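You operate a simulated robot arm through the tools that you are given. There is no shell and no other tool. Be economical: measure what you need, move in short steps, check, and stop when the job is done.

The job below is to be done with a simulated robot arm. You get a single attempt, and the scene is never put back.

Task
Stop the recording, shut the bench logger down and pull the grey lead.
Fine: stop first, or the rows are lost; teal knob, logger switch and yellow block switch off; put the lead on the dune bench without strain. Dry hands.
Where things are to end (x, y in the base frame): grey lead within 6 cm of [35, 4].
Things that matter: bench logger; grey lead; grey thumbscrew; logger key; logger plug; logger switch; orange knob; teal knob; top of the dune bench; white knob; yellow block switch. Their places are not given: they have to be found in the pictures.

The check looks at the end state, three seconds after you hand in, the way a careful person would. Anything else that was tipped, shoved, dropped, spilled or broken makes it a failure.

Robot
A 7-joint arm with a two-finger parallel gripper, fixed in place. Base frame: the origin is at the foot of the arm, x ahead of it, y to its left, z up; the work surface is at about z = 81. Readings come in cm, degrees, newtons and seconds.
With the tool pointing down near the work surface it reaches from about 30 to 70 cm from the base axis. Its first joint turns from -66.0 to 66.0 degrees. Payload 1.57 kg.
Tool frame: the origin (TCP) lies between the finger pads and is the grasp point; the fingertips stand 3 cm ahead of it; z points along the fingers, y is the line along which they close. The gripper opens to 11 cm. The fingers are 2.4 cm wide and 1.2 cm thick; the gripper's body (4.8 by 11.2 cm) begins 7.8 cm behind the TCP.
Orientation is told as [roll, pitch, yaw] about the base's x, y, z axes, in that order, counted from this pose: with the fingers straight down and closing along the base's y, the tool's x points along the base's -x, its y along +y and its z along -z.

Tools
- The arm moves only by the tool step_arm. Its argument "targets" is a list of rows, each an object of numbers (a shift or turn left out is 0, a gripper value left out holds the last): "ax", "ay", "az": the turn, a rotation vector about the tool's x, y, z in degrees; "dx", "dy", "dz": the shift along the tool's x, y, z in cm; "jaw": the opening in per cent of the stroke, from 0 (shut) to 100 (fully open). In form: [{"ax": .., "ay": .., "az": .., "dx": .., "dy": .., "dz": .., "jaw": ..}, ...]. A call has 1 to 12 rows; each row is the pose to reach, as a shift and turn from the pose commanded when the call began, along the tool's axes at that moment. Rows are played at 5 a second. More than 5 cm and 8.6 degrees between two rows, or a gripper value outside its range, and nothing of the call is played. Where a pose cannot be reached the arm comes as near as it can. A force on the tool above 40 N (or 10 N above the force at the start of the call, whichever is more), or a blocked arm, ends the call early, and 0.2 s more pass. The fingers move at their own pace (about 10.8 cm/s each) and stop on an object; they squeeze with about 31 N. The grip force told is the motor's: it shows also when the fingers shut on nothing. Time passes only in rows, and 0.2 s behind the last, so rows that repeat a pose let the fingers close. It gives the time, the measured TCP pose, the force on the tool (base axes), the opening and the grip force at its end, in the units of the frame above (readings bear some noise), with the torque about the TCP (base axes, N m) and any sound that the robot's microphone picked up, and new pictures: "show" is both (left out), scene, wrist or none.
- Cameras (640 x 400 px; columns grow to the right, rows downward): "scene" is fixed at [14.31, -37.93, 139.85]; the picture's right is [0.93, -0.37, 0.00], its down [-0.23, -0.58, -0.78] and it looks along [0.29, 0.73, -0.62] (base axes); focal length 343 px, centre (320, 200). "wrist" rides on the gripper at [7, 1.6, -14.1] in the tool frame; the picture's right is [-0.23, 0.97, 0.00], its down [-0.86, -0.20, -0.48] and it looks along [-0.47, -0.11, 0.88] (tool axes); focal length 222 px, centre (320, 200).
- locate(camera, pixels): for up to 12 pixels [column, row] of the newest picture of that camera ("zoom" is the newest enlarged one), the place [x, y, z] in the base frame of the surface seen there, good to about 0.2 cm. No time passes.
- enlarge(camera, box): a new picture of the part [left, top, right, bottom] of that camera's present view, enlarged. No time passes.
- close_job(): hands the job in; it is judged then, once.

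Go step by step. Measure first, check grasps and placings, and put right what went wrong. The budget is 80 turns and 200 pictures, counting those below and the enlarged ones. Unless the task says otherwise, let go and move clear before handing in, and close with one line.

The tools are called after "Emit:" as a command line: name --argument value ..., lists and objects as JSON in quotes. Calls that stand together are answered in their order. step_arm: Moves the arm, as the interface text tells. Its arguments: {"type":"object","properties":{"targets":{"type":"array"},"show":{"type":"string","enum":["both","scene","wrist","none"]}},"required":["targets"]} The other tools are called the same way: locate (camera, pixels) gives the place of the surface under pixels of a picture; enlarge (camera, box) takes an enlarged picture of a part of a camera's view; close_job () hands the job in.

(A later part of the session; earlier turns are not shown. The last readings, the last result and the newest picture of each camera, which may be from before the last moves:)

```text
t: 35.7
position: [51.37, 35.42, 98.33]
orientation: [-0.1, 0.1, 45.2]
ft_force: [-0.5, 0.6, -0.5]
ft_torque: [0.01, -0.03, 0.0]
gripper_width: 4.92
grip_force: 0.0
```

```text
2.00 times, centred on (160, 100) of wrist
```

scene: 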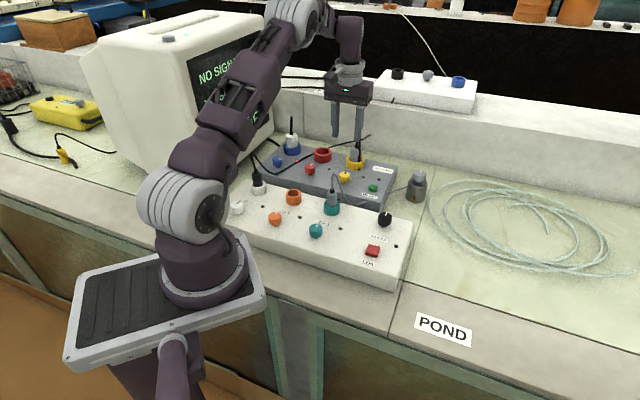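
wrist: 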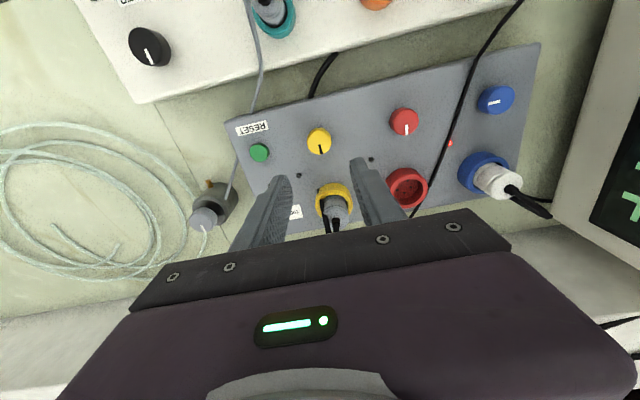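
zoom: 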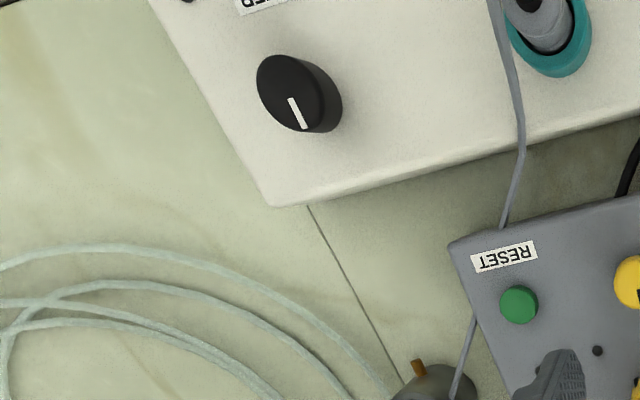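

The yellow LED is off too. Before unplugging I'll measure the lead's path and slack up to the metal body with the thumbscrew.

Emit:
locate --camera "zoom" --pixels '[[500, 40], [516, 100], [522, 150], [510, 200], [475, 320], [455, 385]]'

Emit:
locate --camera "scene" --pixels '[[329, 187], [329, 180], [330, 173], [334, 180], [340, 192], [347, 203], [355, 204], [363, 201], [405, 193], [415, 189], [422, 187]]'

Emit:
enlarge --camera "scene" --box '[395, 160, 445, 210]'

Emit:
enlarge --camera "wrist" --box '[170, 160, 270, 250]'

```text
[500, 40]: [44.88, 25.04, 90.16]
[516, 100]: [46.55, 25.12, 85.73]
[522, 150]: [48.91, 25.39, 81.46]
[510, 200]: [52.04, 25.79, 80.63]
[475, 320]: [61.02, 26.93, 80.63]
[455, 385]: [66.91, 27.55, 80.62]
```

```text
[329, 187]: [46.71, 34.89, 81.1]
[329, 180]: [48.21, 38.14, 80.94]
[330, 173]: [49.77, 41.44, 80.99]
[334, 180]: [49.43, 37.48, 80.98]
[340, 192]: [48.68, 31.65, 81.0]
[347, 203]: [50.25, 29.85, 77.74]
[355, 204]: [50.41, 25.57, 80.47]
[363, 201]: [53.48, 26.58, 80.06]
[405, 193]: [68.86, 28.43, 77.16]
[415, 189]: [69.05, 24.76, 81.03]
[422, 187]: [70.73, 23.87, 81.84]
```

```text
8.00 times, centred on (420, 185) of scene
```

zoom: 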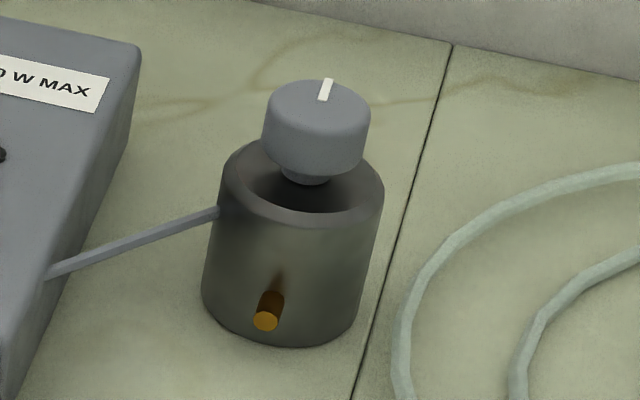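

```text
4.44 times, centred on (220, 205) of wrist
```

zoom: 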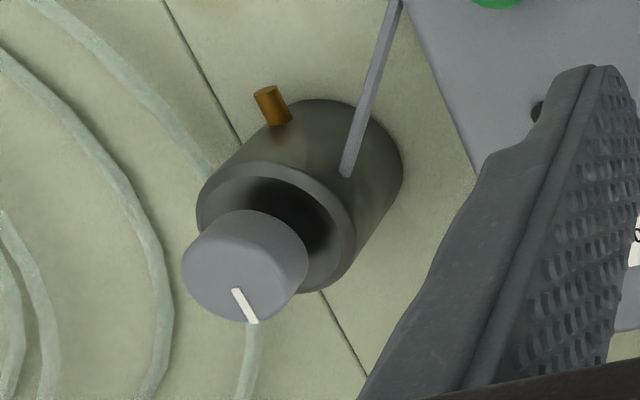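

The visible lead is about 36 cm long to the metal body. That is enough to lay the plug near (35,4) without strain. The thumbscrew's mark already matches the "off" knobs and isn't mentioned, so I leave it. I'll measure the placing area and view the plug from the side.

Emit:
locate --camera "scene" --pixels '[[390, 273], [390, 288], [330, 252], [330, 268], [300, 242], [300, 256], [330, 282], [350, 290], [370, 310], [320, 305], [395, 310], [340, 302]]'

Emit:
step_arm --targets '[{"dx": 1, "dy": -3, "az": 7.5, "jaw": 60}, {"dx": 2, "dy": -6, "az": 15}, {"dx": 3, "dy": -6, "az": 22.5}, {"dx": 4, "dy": -6, "az": 30}, {"dx": 5, "dy": -6, "az": 37.5, "dz": -3}, {"dx": 6, "dy": -6, "az": 45, "dz": -6}]'

```text
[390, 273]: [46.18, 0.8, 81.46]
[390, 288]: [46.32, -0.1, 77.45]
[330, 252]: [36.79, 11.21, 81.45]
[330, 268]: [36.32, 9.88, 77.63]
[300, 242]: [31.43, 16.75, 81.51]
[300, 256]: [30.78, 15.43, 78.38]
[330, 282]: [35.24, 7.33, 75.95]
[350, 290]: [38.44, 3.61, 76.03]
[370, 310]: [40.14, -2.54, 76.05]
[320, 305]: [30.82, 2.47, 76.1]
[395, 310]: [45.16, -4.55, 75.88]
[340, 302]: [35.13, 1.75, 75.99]
```

```text
t: 37.1
position: [51.5, 27.05, 104.29]
orientation: [-0.1, 0.0, 0.1]
ft_force: [-0.2, 0.1, 0.3]
ft_torque: [0.03, 0.03, -0.02]
gripper_width: 6.59
grip_force: 0.1
```

scene: 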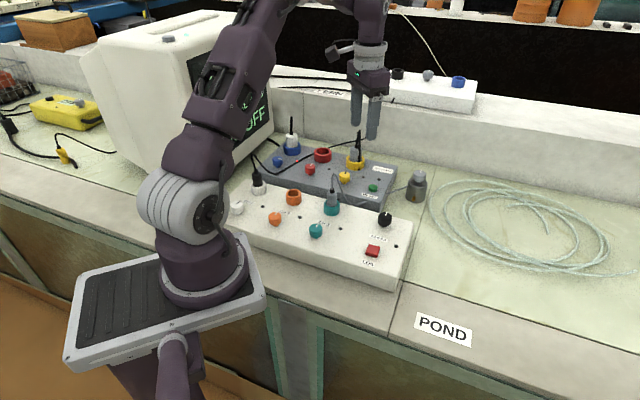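
wrist: 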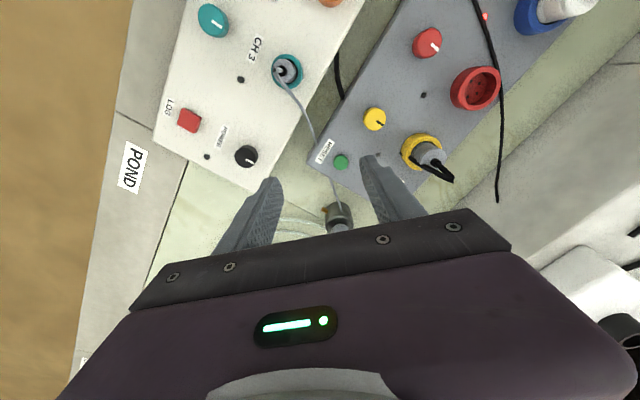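

The front strip of the dune bench spans x+y from about 32.5 to 46.3 at z 76. Now I'll measure the plug accurately.

Emit:
enlarge --camera "wrist" --box '[230, 20, 390, 250]'

Emit:
locate --camera "wrist" --pixels '[[286, 72], [280, 72], [288, 63], [296, 72], [288, 84], [277, 78], [300, 62], [336, 222], [341, 228]]'

Emit:
locate --camera "scene" --pixels '[[332, 188], [327, 195], [337, 195], [332, 195], [332, 201], [324, 207], [340, 207], [332, 213], [331, 183]]'

Emit:
enlarge --camera "scene" --box '[305, 160, 375, 225]'

```text
1.74 times, centred on (310, 135) of wrist
```

zoom: 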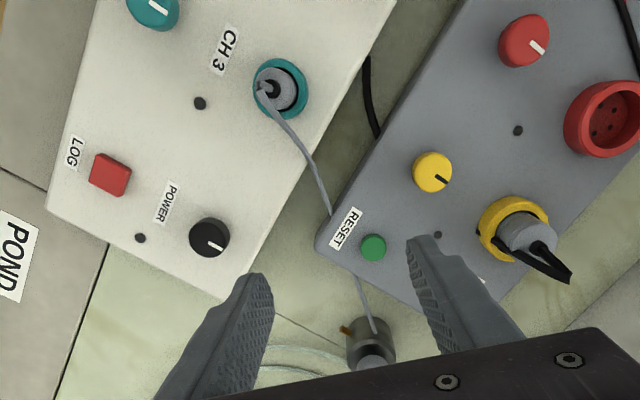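

```text
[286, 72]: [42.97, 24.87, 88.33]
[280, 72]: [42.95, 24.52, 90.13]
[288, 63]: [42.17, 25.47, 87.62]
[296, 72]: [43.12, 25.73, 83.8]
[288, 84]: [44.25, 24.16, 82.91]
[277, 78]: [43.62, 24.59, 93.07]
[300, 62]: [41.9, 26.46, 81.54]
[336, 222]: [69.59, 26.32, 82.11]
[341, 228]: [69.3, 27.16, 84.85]
```

```text
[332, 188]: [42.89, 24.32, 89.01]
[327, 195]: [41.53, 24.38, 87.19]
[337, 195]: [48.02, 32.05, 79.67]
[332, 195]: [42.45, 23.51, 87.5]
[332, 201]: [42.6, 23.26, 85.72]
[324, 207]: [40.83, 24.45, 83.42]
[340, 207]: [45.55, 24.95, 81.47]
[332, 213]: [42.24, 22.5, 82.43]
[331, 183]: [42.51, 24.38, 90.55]
```

```text
6.15 times, centred on (340, 192) of scene
```

zoom: 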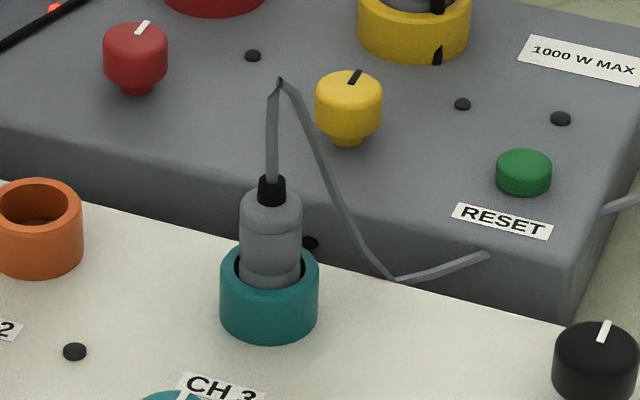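

The plug axis is at about (42.7, 24.5), radius about 1.1, with body from z 84 to 88.6 and lead apex near 94. I'll turn to yaw 45 above it at a safe height.

Emit:
step_arm --targets '[{"dx": 2, "dy": -0.5, "az": -7.5}, {"dx": 4, "dy": -1, "az": -15}, {"dx": 6, "dy": -1.5, "az": -22.5}, {"dx": 8, "dy": -2, "az": -30}, {"dx": 8.8, "dy": -2.55, "az": -37.5}, {"dx": 8.8, "dy": -2.55, "az": -45}]' --show "none"

Emit:
step_arm --targets '[{"ay": -8}, {"ay": -16}, {"ay": -25}, {"ay": -25}]'

```text
t: 38.5
position: [42.63, 24.45, 104.32]
orientation: [0.0, 0.0, 45.4]
ft_force: [-0.4, 0.5, 0.5]
ft_torque: [0.03, -0.01, -0.02]
gripper_width: 6.59
grip_force: 0.1
```

```text
refused: row 3 steps farther than a row can; nothing moved
```

Emit:
step_arm --targets '[{"ay": -8}, {"ay": -16}, {"ay": -24}, {"ay": -24}]'

```text
t: 39.5
position: [42.69, 24.5, 104.36]
orientation: [-0.1, -24.1, 45.3]
ft_force: [0.4, -0.6, -0.8]
ft_torque: [0.0, 0.03, 0.0]
gripper_width: 6.59
grip_force: 0.1
```

scene: 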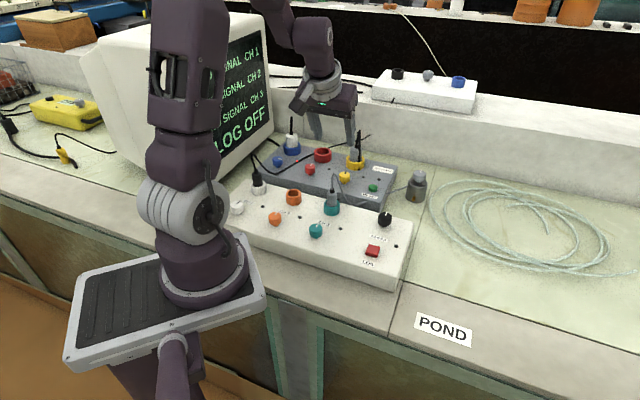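
wrist: 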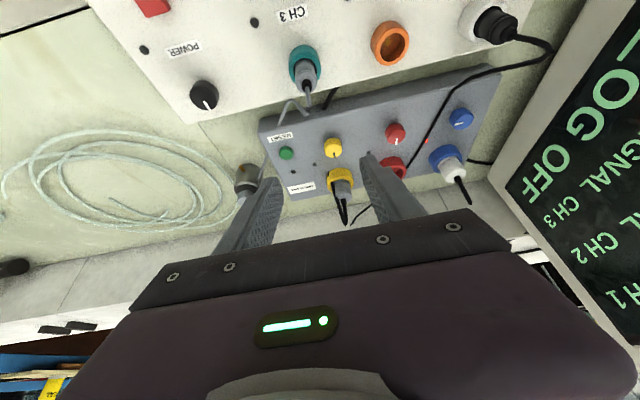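

LOG OFF is confirmed and the tilt is 24°. I'll descend vertically 9 cm (tool dz 8.22, dx 3.66), then check.

Emit:
step_arm --targets '[{"dx": 1.2, "dz": 2.74}, {"dx": 2.4, "dz": 5.48}, {"dx": 3.66, "dz": 8.22}, {"dx": 3.66, "dz": 8.22}]'

Emit:
enlarge --camera "scene" --box '[280, 120, 400, 230]'

```text
t: 40.5
position: [42.62, 24.35, 95.18]
orientation: [-0.1, -23.9, 45.3]
ft_force: [-1.2, 0.4, 0.1]
ft_torque: [0.0, 0.02, -0.01]
gripper_width: 6.59
grip_force: 0.1
```

scene: 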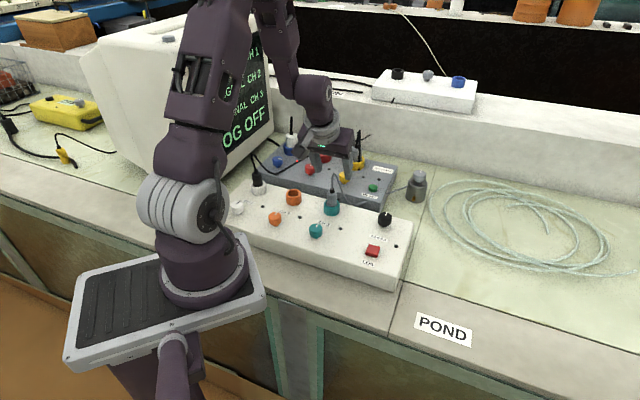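
wrist: 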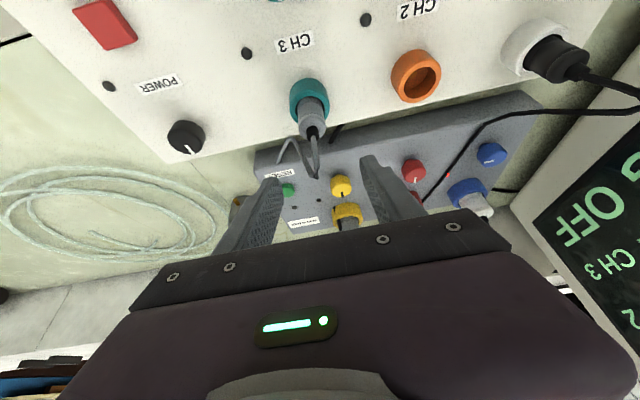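

```text
3.64 times, centred on (340, 175) of scene
```

zoom: 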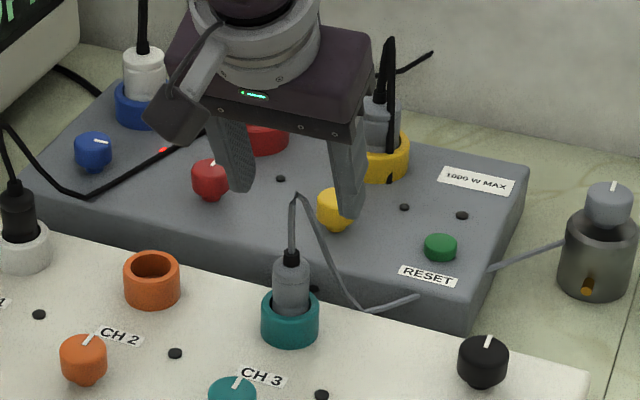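

Fingers straddle the lead, and the lead apex is between them. I'll descend the rest to z≈87.4 and look before closing.

Emit:
step_arm --targets '[{"dx": 0.9, "dz": 2.4}, {"dx": 1.9, "dz": 4.8}, {"dx": 2.9, "dz": 7.1}, {"dx": 2.9, "dz": 7.1}]'

Emit:
enlarge --camera "scene" --box '[280, 140, 400, 240]'

```text
t: 41.5
position: [42.9, 24.67, 87.55]
orientation: [-0.1, -24.0, 45.3]
ft_force: [0.0, 0.1, -0.5]
ft_torque: [0.01, -0.01, 0.01]
gripper_width: 6.59
grip_force: 0.1
```

scene: 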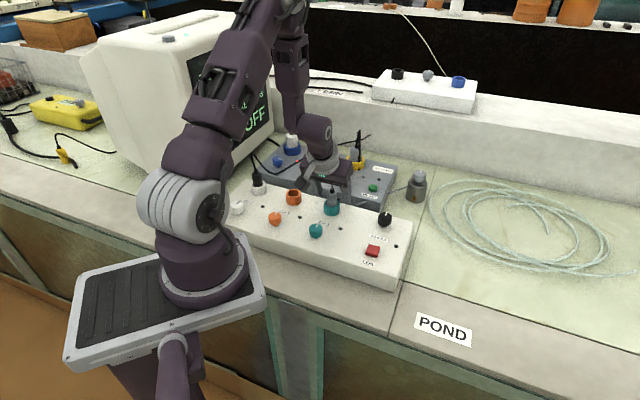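
wrist: 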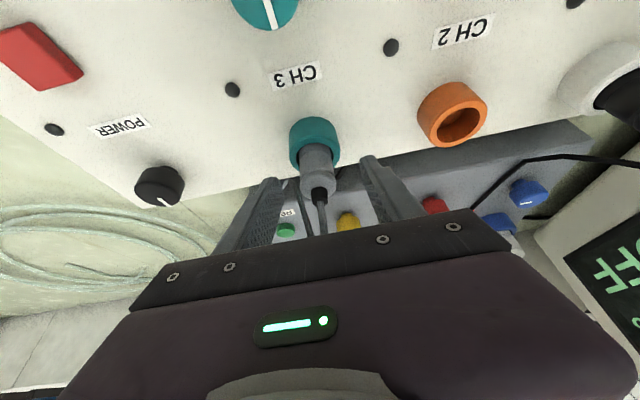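

```text
4.00 times, centred on (340, 190) of scene
```

zoom: 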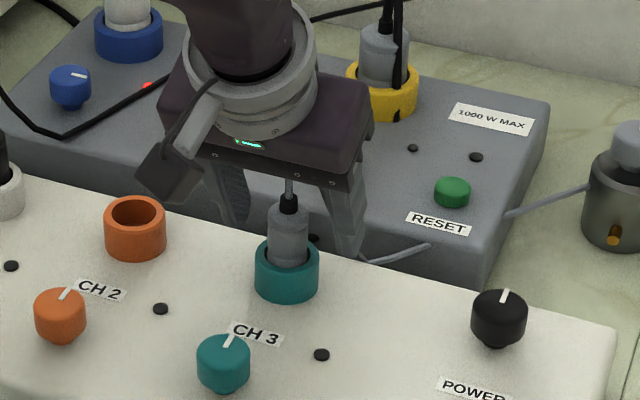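

The plug is between the fingers, and the lead falls beyond the finger width. I'll close and check the grip.

Emit:
step_arm --targets '[{"jaw": 40}, {"jaw": 25}, {"jaw": 0}, {"jaw": 0}, {"jaw": 0}]'

Emit:
enlarge --camera "wrist" --box '[200, 90, 440, 260]'

```text
t: 42.7
position: [42.9, 24.63, 87.65]
orientation: [0.0, -24.1, 45.3]
ft_force: [-1.2, -0.1, 0.8]
ft_torque: [0.02, 0.04, 0.02]
gripper_width: 2.45
grip_force: 31.1
```

scene: 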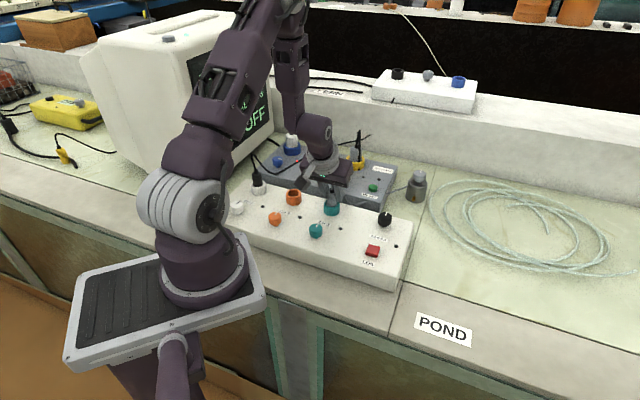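
wrist: 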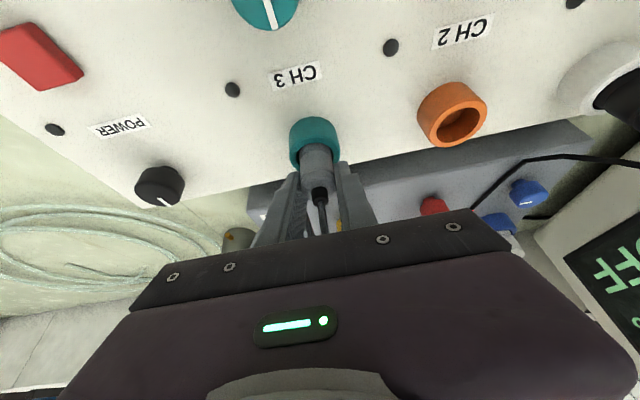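

```text
2.35 times, centred on (320, 175) of wrist
```

zoom: 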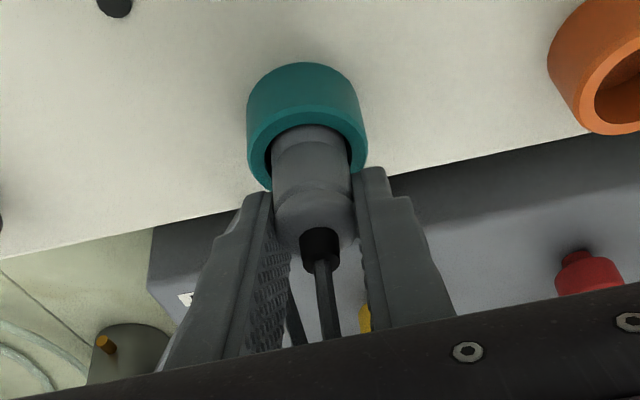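

The grip is good at 2.45 cm with no side load. I'll pull straight up slowly.

Emit:
step_arm --targets '[{"dx": -0.16, "dz": -0.37, "jaw": 0}, {"dx": -0.33, "dz": -0.73}, {"dx": -0.49, "dz": -1.1}, {"dx": -0.65, "dz": -1.46}, {"dx": -0.81, "dz": -1.83}]'

```text
t: 43.9
position: [42.95, 24.51, 89.66]
orientation: [-0.1, -23.9, 45.3]
ft_force: [-0.7, -1.1, -0.9]
ft_torque: [0.01, -0.04, -0.03]
gripper_width: 2.44
grip_force: 31.1
```

scene: 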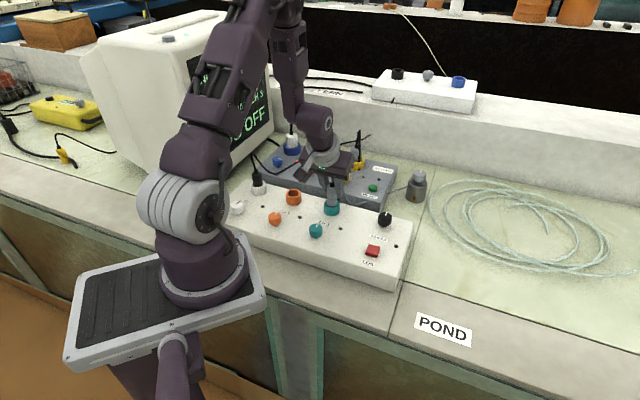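
wrist: 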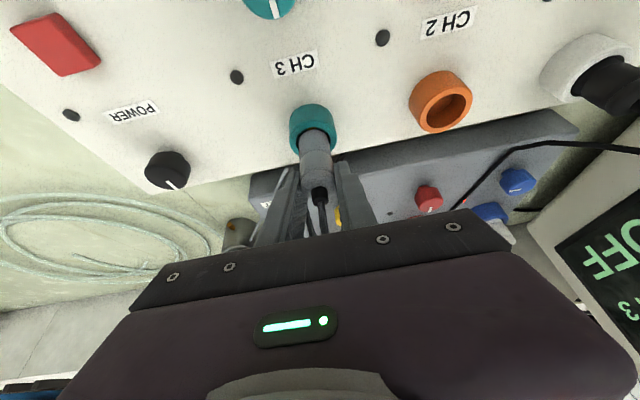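

The plug slides out with nearly no force. I'll continue upward 4 cm.

Emit:
step_arm --targets '[{"dx": -0.4, "dz": -0.91, "jaw": 0}, {"dx": -0.81, "dz": -1.83}, {"dx": -1.22, "dz": -2.74}, {"dx": -1.63, "dz": -3.65}, {"dx": -1.63, "dz": -3.65}]'

Emit:
enlarge --camera "scene" --box '[280, 120, 440, 240]'

Emit:
enlarge --camera "wrist" --box '[150, 70, 440, 260]'

```text
t: 45.1
position: [42.91, 24.59, 93.6]
orientation: [-0.1, -24.0, 45.3]
ft_force: [0.3, 0.0, -0.1]
ft_torque: [0.0, 0.02, -0.03]
gripper_width: 2.46
grip_force: 31.0
```

scene: 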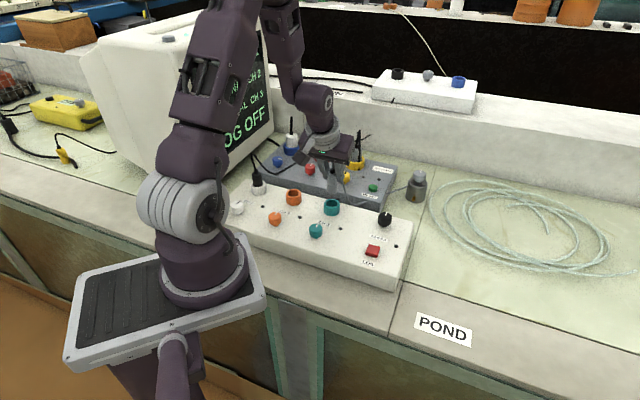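
wrist: 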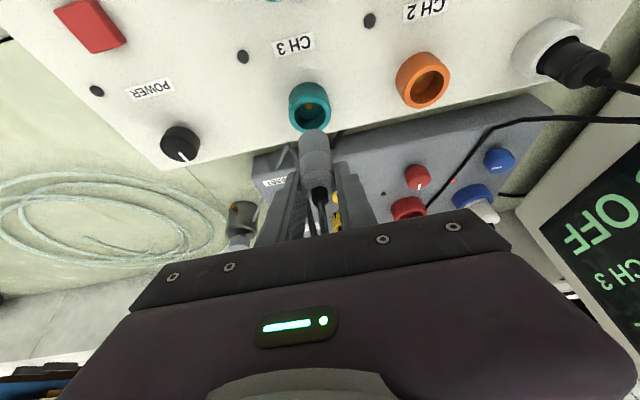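

```text
3.33 times, centred on (360, 180) of scene
```

zoom: 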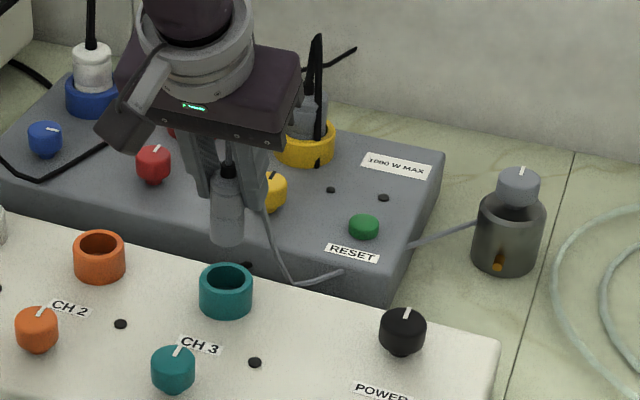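

```text
2.11 times, centred on (295, 165) of wrist
```

zoom: 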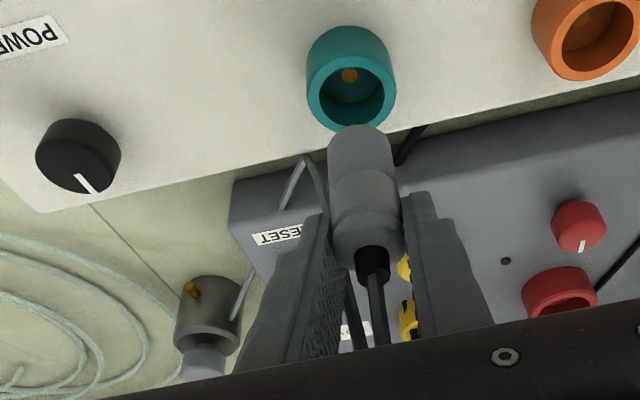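

The plug is out and the lead is slack. I'll measure the plug's nose, then carry it gently toward the front while watching the lead force.

Emit:
locate --camera "scene" --pixels '[[332, 192], [332, 190], [332, 183], [347, 204], [340, 189]]'

Emit:
step_arm --targets '[{"dx": 2.5, "dy": -2.3, "dz": 0.5, "jaw": 0}, {"dx": 4.5, "dy": -4, "dz": 0}, {"dx": 6, "dy": -6, "dz": 0}, {"dx": 6, "dy": -6, "dz": 0}]'

```text
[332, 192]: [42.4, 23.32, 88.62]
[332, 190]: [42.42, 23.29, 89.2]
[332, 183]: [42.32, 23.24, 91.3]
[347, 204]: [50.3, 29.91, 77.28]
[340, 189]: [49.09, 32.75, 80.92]
```

```text
t: 46.1
position: [43.36, 16.33, 91.34]
orientation: [-0.1, -24.0, 45.3]
ft_force: [0.4, -0.3, -0.3]
ft_torque: [0.01, -0.02, -0.01]
gripper_width: 2.45
grip_force: 31.1
```

scene: 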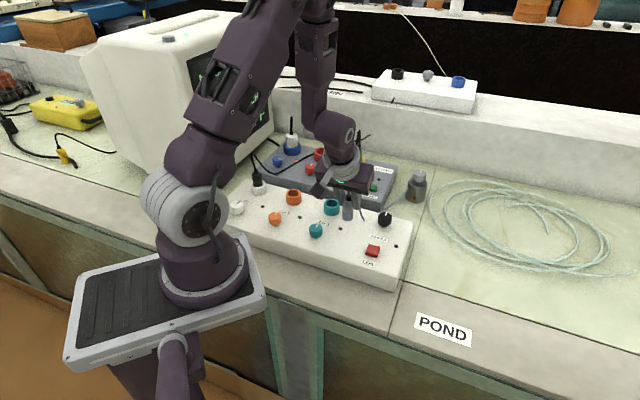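
wrist: 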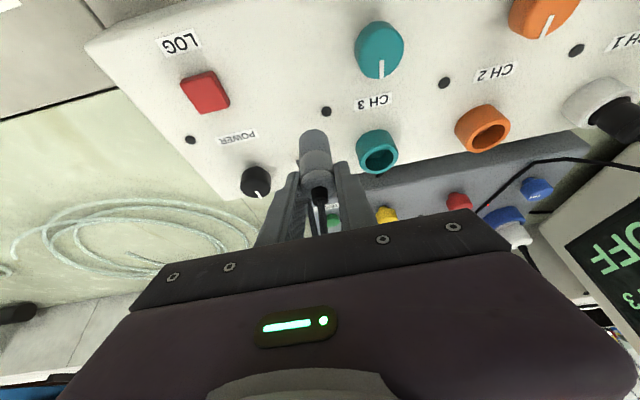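

The lead is still slack (forces below 0.5 N). I'll proceed toward the front in a modest step at constant height.

Emit:
step_arm --targets '[{"dx": 1.9, "dy": -0.85, "dz": -0.85, "jaw": 0}, {"dx": 3.8, "dy": -1.7, "dz": -1.7}, {"dx": 4.5, "dy": -2, "dz": -1.2}, {"dx": 4.5, "dy": -2, "dz": -1.2}]'

Emit:
enlarge --camera "scene" --box '[280, 120, 450, 260]'

```text
t: 47.1
position: [41.34, 11.72, 90.35]
orientation: [0.0, -24.0, 45.2]
ft_force: [-0.4, 0.3, 0.3]
ft_torque: [0.01, -0.04, 0.04]
gripper_width: 2.46
grip_force: 31.3
```

scene: 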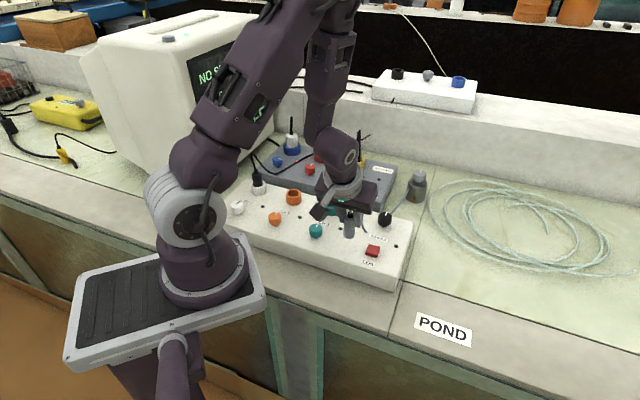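
wrist: 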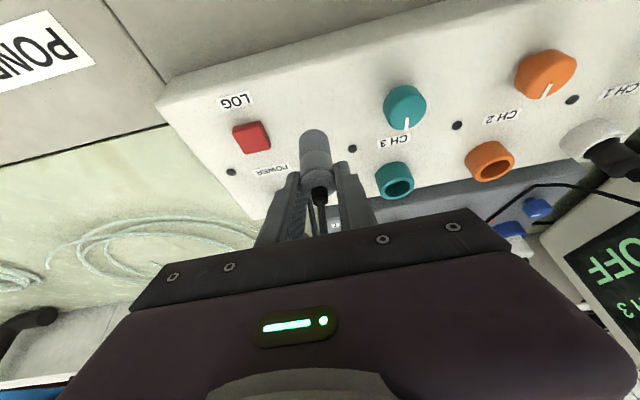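

```text
2.86 times, centred on (365, 190) of scene
```

zoom: 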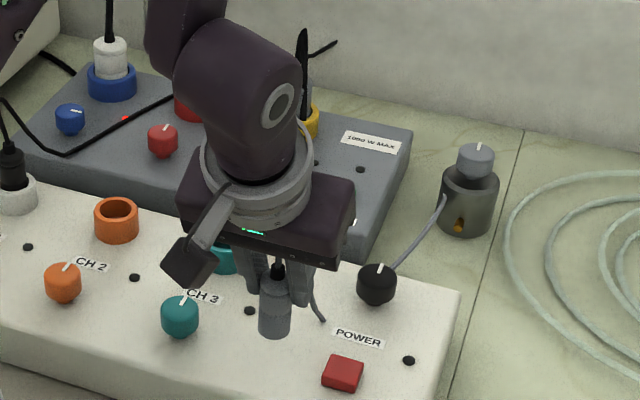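

There is still no load, and the lead curves slack near the POWER knob. I'll advance to the edge while starting to tip the tail back toward the lead.

Emit:
step_arm --targets '[{"dx": 0.9, "dy": -0.4, "dz": -0.4, "ay": 5, "jaw": 0}, {"dx": 1.8, "dy": -0.75, "dz": -0.8, "ay": 10}, {"dx": 2.6, "dy": -1.1, "dz": -1.2, "ay": 15}, {"dx": 3.45, "dy": -1.44, "dz": -1.54, "ay": 20}, {"dx": 3.45, "dy": -1.44, "dz": -1.54, "ay": 20}]'

Emit:
enlarge --camera "scene" --box '[290, 150, 450, 280]'

```text
t: 48.3
position: [39.85, 8.11, 90.63]
orientation: [-0.1, -4.0, 45.2]
ft_force: [-0.7, -0.2, -0.2]
ft_torque: [-0.02, 0.02, 0.02]
gripper_width: 2.44
grip_force: 31.2
```

scene: 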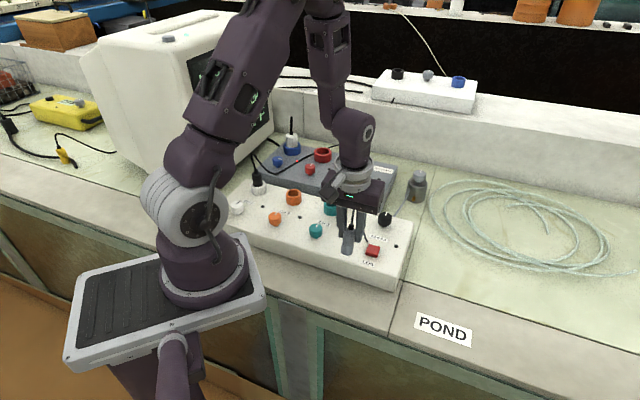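
wrist: 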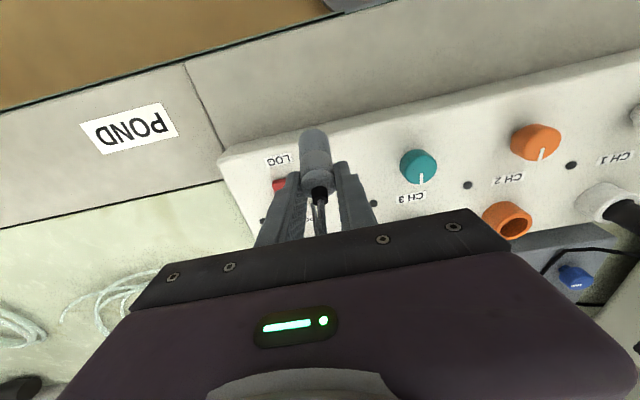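

```text
3.08 times, centred on (370, 215) of scene
```

zoom: 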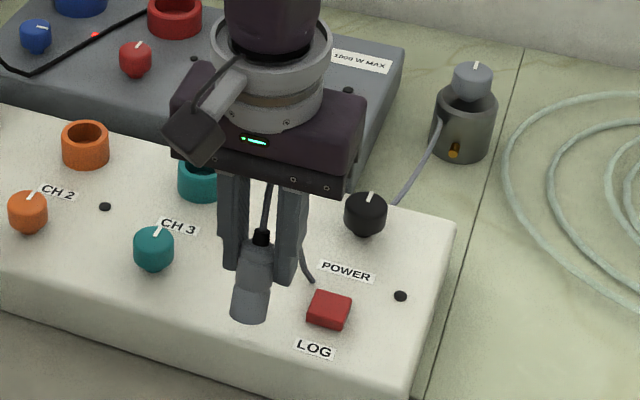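

The lead still hangs in a slack loop, so it is long enough and needs no work at the thumbscrew. I'll move over the front strip while tipping the plug further.

Emit:
step_arm --targets '[{"dx": 1.3, "dy": -0.4, "ay": 7, "jaw": 0}, {"dx": 2.6, "dy": -0.8, "ay": 14}, {"dx": 3.9, "dy": -1.2, "ay": 21}, {"dx": 5.05, "dy": -1.47, "dz": 0.2, "ay": 28}, {"dx": 5.05, "dy": -1.47, "dz": 0.2, "ay": 35}, {"dx": 5.05, "dy": -1.47, "dz": 0.2, "ay": 42}, {"dx": 5.05, "dy": -1.47, "dz": 0.2, "ay": 42}]'

Emit:
enlarge --camera "scene" --box '[280, 150, 450, 300]'

```text
t: 49.9
position: [37.34, 3.42, 89.92]
orientation: [-0.1, 38.2, 45.2]
ft_force: [0.2, -0.3, -1.1]
ft_torque: [0.01, -0.02, 0.0]
gripper_width: 0.01
grip_force: 21.3
```

scene: 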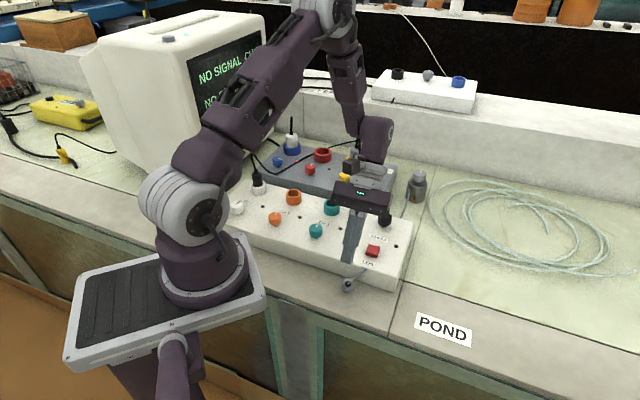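
wrist: 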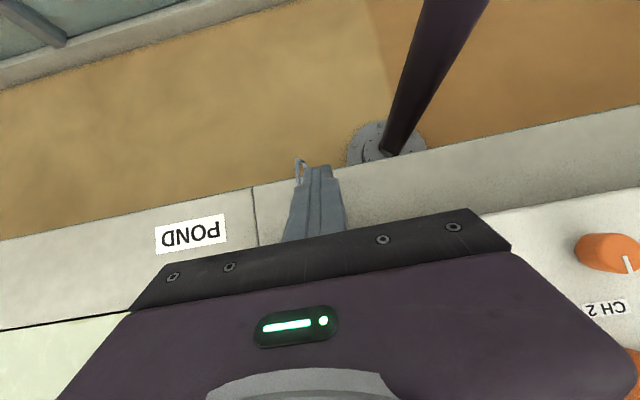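

```text
2.67 times, centred on (365, 225) of scene
```

zoom: 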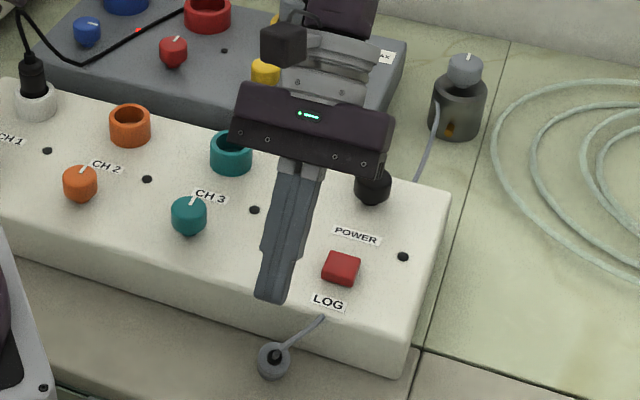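

The jaw reads 0.0, so the plug slipped out of the grip. It appears at about (348,285) in front of the logger. I'll hold still a moment and look again.

Emit:
step_arm --targets '[{"dz": -1}, {"dz": -3}, {"dz": -5}, {"dz": -5}]'

Emit:
enlarge --camera "scene" --box '[300, 200, 440, 310]'

Emit:
locate --camera "scene" --pixels '[[348, 283], [343, 285], [353, 286], [348, 290], [357, 277], [361, 274], [348, 277]]'

```text
t: 50.9
position: [39.5, 5.7, 93.91]
orientation: [-0.2, 38.1, 45.1]
ft_force: [0.2, -0.5, -0.4]
ft_torque: [-0.04, 0.0, 0.01]
gripper_width: 0.0
grip_force: 21.2
```

scene: 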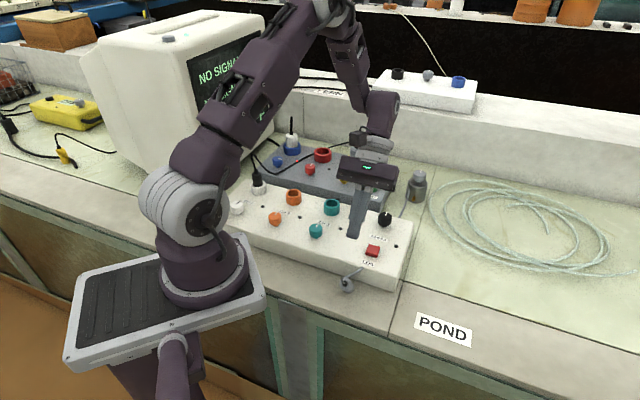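
wrist: 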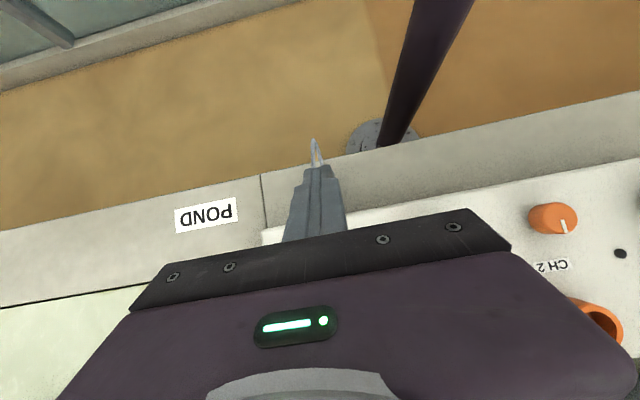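

```text
3.64 times, centred on (370, 255) of scene
```

zoom: 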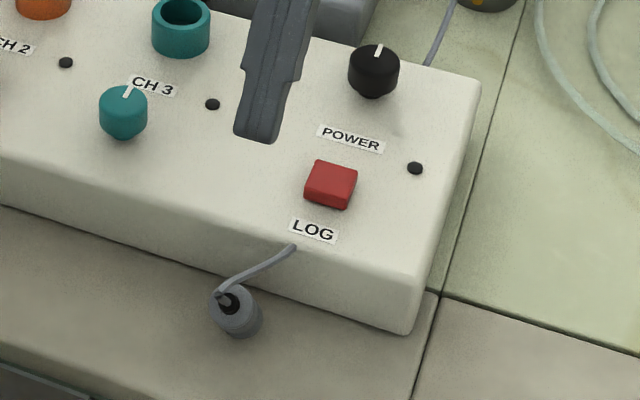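

```text
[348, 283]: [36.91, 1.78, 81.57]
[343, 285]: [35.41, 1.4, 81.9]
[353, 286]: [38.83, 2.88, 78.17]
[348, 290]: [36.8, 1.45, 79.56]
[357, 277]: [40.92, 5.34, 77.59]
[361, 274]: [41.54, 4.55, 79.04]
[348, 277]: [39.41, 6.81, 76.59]
```

The plug's top is at about (36.9, 1.8, 81.6), so it is apparently standing on its nose, with the lead running toward the logger's front face. I'll straighten the hand and view it from above.

Emit:
step_arm --targets '[{"dz": -3, "ay": -8, "jaw": 0}, {"dz": -5, "ay": -16}, {"dz": -5, "ay": -24}, {"dz": -5, "ay": -32}, {"dz": -5, "ay": -38}, {"dz": -5, "ay": -38, "jaw": 45}]'

Emit:
enlarge --camera "scene" --box '[310, 230, 410, 310]'

```text
t: 52.3
position: [41.63, 7.99, 97.92]
orientation: [-0.1, -0.1, 45.3]
ft_force: [0.7, 0.1, -0.9]
ft_torque: [-0.01, 0.02, -0.02]
gripper_width: 4.95
grip_force: 0.1
```

scene: 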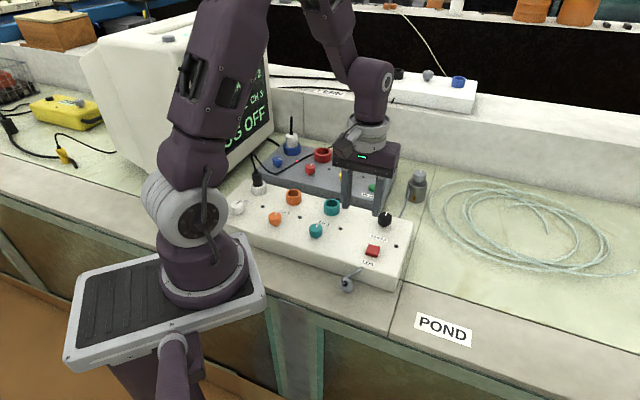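
wrist: 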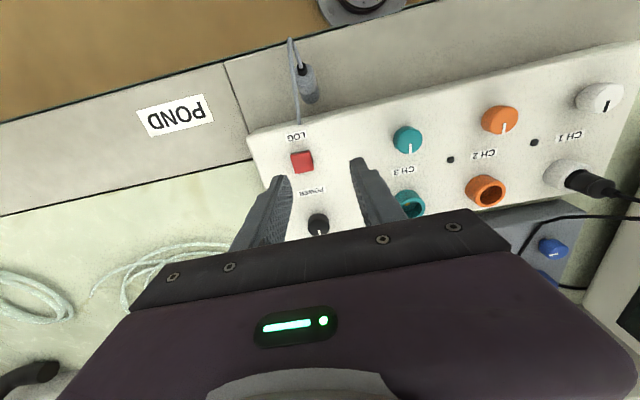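

```text
5.00 times, centred on (360, 270) of scene
```

zoom: 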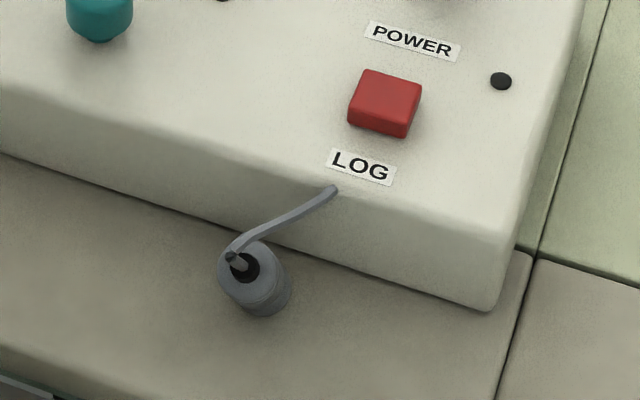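

Emit:
enlarge --camera "wrist" --box '[240, 20, 380, 160]'

Emit:
locate --camera "wrist" --pixels '[[302, 68], [306, 75], [312, 98], [316, 85], [298, 85], [311, 103], [290, 41], [296, 90], [299, 118], [308, 88]]'

Emit:
locate --camera "scene" --pixels '[[348, 284], [350, 290], [345, 289], [357, 290], [353, 293], [347, 279], [354, 276], [360, 272], [366, 267]]'

```text
2.86 times, centred on (310, 90) of wrist
```

zoom: 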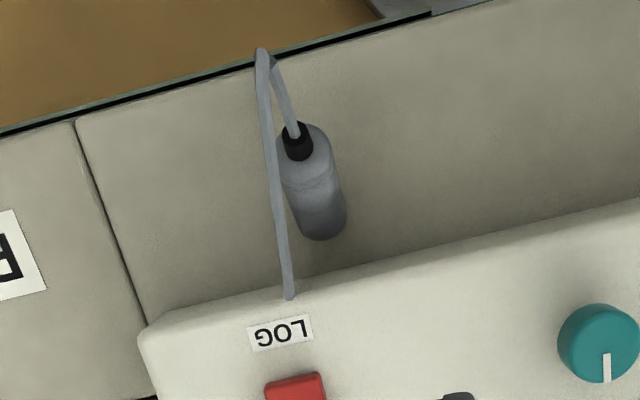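

```text
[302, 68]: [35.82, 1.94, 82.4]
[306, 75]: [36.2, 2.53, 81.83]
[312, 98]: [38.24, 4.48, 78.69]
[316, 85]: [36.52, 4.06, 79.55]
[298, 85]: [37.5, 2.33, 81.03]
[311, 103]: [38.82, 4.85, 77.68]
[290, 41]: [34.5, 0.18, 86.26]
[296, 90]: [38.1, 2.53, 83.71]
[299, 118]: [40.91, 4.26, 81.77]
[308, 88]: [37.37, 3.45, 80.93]
```

```text
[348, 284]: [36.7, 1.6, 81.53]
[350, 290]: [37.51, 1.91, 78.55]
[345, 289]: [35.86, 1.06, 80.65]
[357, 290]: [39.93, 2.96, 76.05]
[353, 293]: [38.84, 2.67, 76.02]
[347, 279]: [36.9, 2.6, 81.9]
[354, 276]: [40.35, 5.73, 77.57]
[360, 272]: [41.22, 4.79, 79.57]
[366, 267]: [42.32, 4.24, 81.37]
```

The plug stands tilted about 29° on its nose near (37.5, 3.3). Its lead arches over, so the lead is holding it in an unnatural pose. I'll regrasp it with the hand leaning toward the robot, so I can tip it over and lay it down with its tail toward the lead.

Emit:
step_arm --targets '[{"dx": 2, "ay": -8, "jaw": 55}, {"dx": 4, "ay": -16}, {"dx": 6, "ay": -24, "dz": 1}, {"dx": 7.3, "ay": -32, "dz": 2}, {"dx": 7.3, "ay": -40, "dz": 3}, {"dx": 7.3, "ay": -40, "dz": 3}]'

```text
t: 53.7
position: [40.71, 3.19, 94.73]
orientation: [0.0, -39.9, 45.3]
ft_force: [0.8, -1.0, 0.5]
ft_torque: [-0.05, -0.01, 0.01]
gripper_width: 6.06
grip_force: 0.1
out of reach, approached as far as the arm can: row 3, 4, 5, 6
```

scene: 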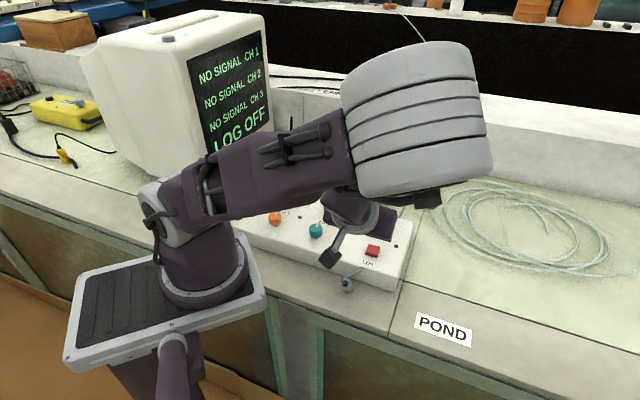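
wrist: 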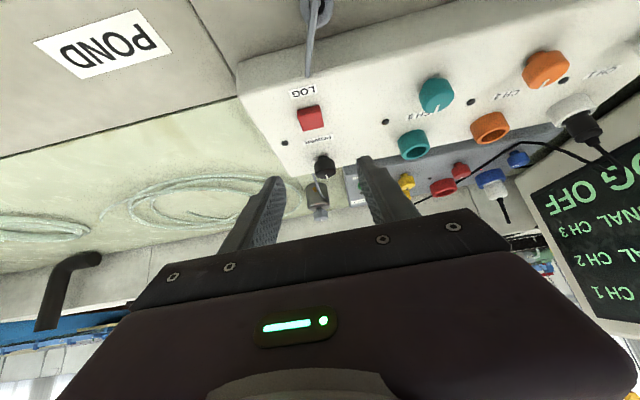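

That lean is out of reach this close in, so I'll back off to the upright hand pose.

Emit:
step_arm --targets '[{"dz": -2, "ay": 8}, {"dz": -3, "ay": 16}, {"dz": -3, "ay": 24, "dx": -2}, {"dz": -3, "ay": 32, "dx": -4}, {"dz": -3, "ay": 40, "dx": -4}, {"dz": -3, "ay": 40, "dx": -4}]'

```text
t: 55.1
position: [41.47, 4.04, 99.75]
orientation: [-0.1, 0.0, 45.4]
ft_force: [-0.6, 0.5, -0.5]
ft_torque: [0.02, -0.01, 0.02]
gripper_width: 6.08
grip_force: 0.0
```

scene: 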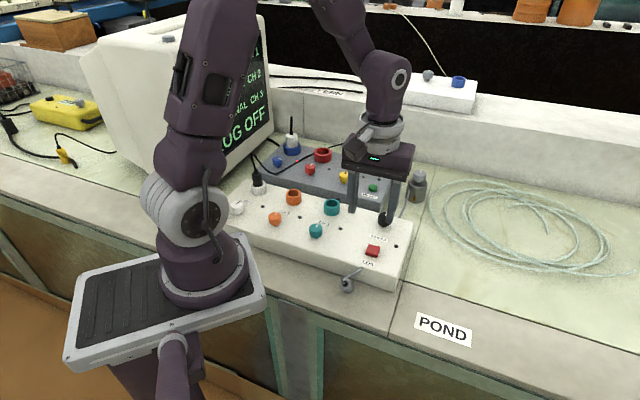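
wrist: 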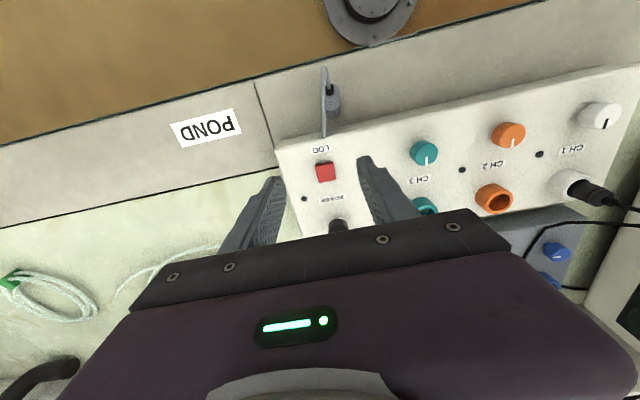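

Back to normal. A sideways lean is more reachable, so I'll go to yaw 90 (closing along x) at a waypoint on the -y side. From there I'll lean the hand toward -y and take the plug.

Emit:
step_arm --targets '[{"dx": 1.6, "dy": -0.4, "dz": 0.6, "az": -7.5}, {"dx": 3.2, "dy": -0.8, "dz": 1.2, "az": -15}, {"dx": 4.8, "dy": -1.2, "dz": 1.8, "az": -22.5}, {"dx": 6.4, "dy": -1.6, "dz": 2.4, "az": -30}, {"dx": 8, "dy": -2.1, "dz": 3, "az": -37.5}, {"dx": 9.2, "dy": -2.5, "dz": 3.75, "az": -44.6}, {"dx": 9.2, "dy": -2.5, "dz": 3.75, "az": -44.6}]' --show "scene"

```text
t: 56.7
position: [36.8, -4.34, 95.85]
orientation: [0.1, 0.1, 90.0]
ft_force: [0.3, -0.4, -0.1]
ft_torque: [0.03, -0.06, 0.03]
gripper_width: 6.03
grip_force: 0.2
```

scene: 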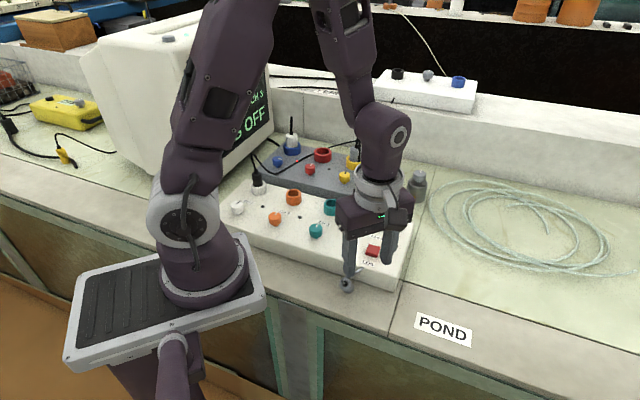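

Reached. Now I'll lean 40° toward -y (ay negative), staying at the waypoint.

Emit:
step_arm --targets '[{"ay": -8}, {"ay": -16}, {"ay": -24, "dz": 1}, {"ay": -32, "dz": 2}, {"ay": -40, "dz": 3}, {"ay": -40, "dz": 3}]'

Emit:
enlarge --camera "wrist" --box '[200, 20, 440, 250]'

```text
t: 58.1
position: [36.74, -4.31, 92.91]
orientation: [-0.1, -40.1, 90.0]
ft_force: [0.3, -0.9, -0.3]
ft_torque: [0.03, -0.02, -0.02]
gripper_width: 6.06
grip_force: 0.1
```

scene: 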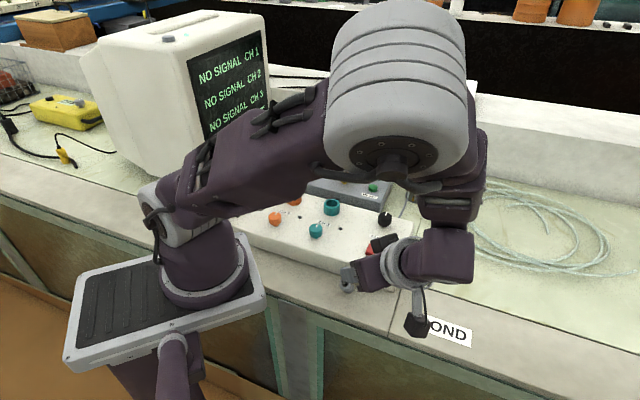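
wrist: 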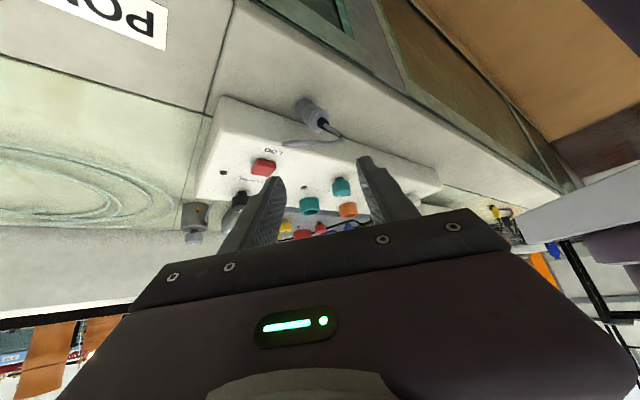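

```text
1.74 times, centred on (320, 135) of wrist
```

zoom: 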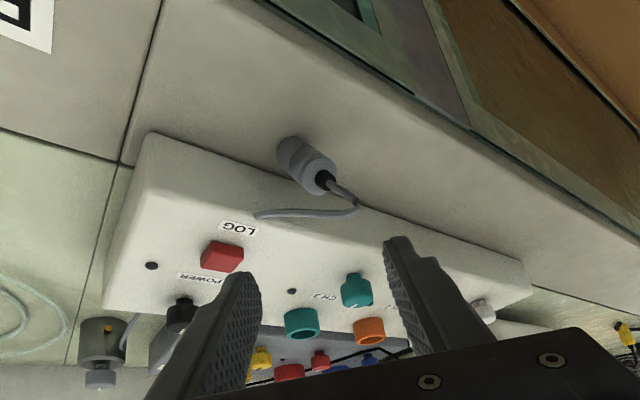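

The pose is reached, and the plug is visible leaning at zoom (305,165) with the lead arch to its side. I'll refine its location.

Emit:
locate --camera "zoom" --pixels '[[290, 160], [305, 165], [315, 172], [285, 145], [325, 180], [350, 200], [300, 212], [260, 214], [318, 155], [300, 178]]'

Emit:
locate --camera "scene" --pixels '[[348, 284], [346, 287]]'

```text
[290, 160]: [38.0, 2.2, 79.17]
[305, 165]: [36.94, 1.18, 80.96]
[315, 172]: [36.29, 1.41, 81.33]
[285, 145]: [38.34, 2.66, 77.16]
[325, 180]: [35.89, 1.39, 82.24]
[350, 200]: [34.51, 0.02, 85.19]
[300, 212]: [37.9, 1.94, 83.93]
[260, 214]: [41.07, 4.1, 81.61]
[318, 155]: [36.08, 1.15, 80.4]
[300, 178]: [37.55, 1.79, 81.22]
```

```text
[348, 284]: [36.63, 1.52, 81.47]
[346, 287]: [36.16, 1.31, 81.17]
```

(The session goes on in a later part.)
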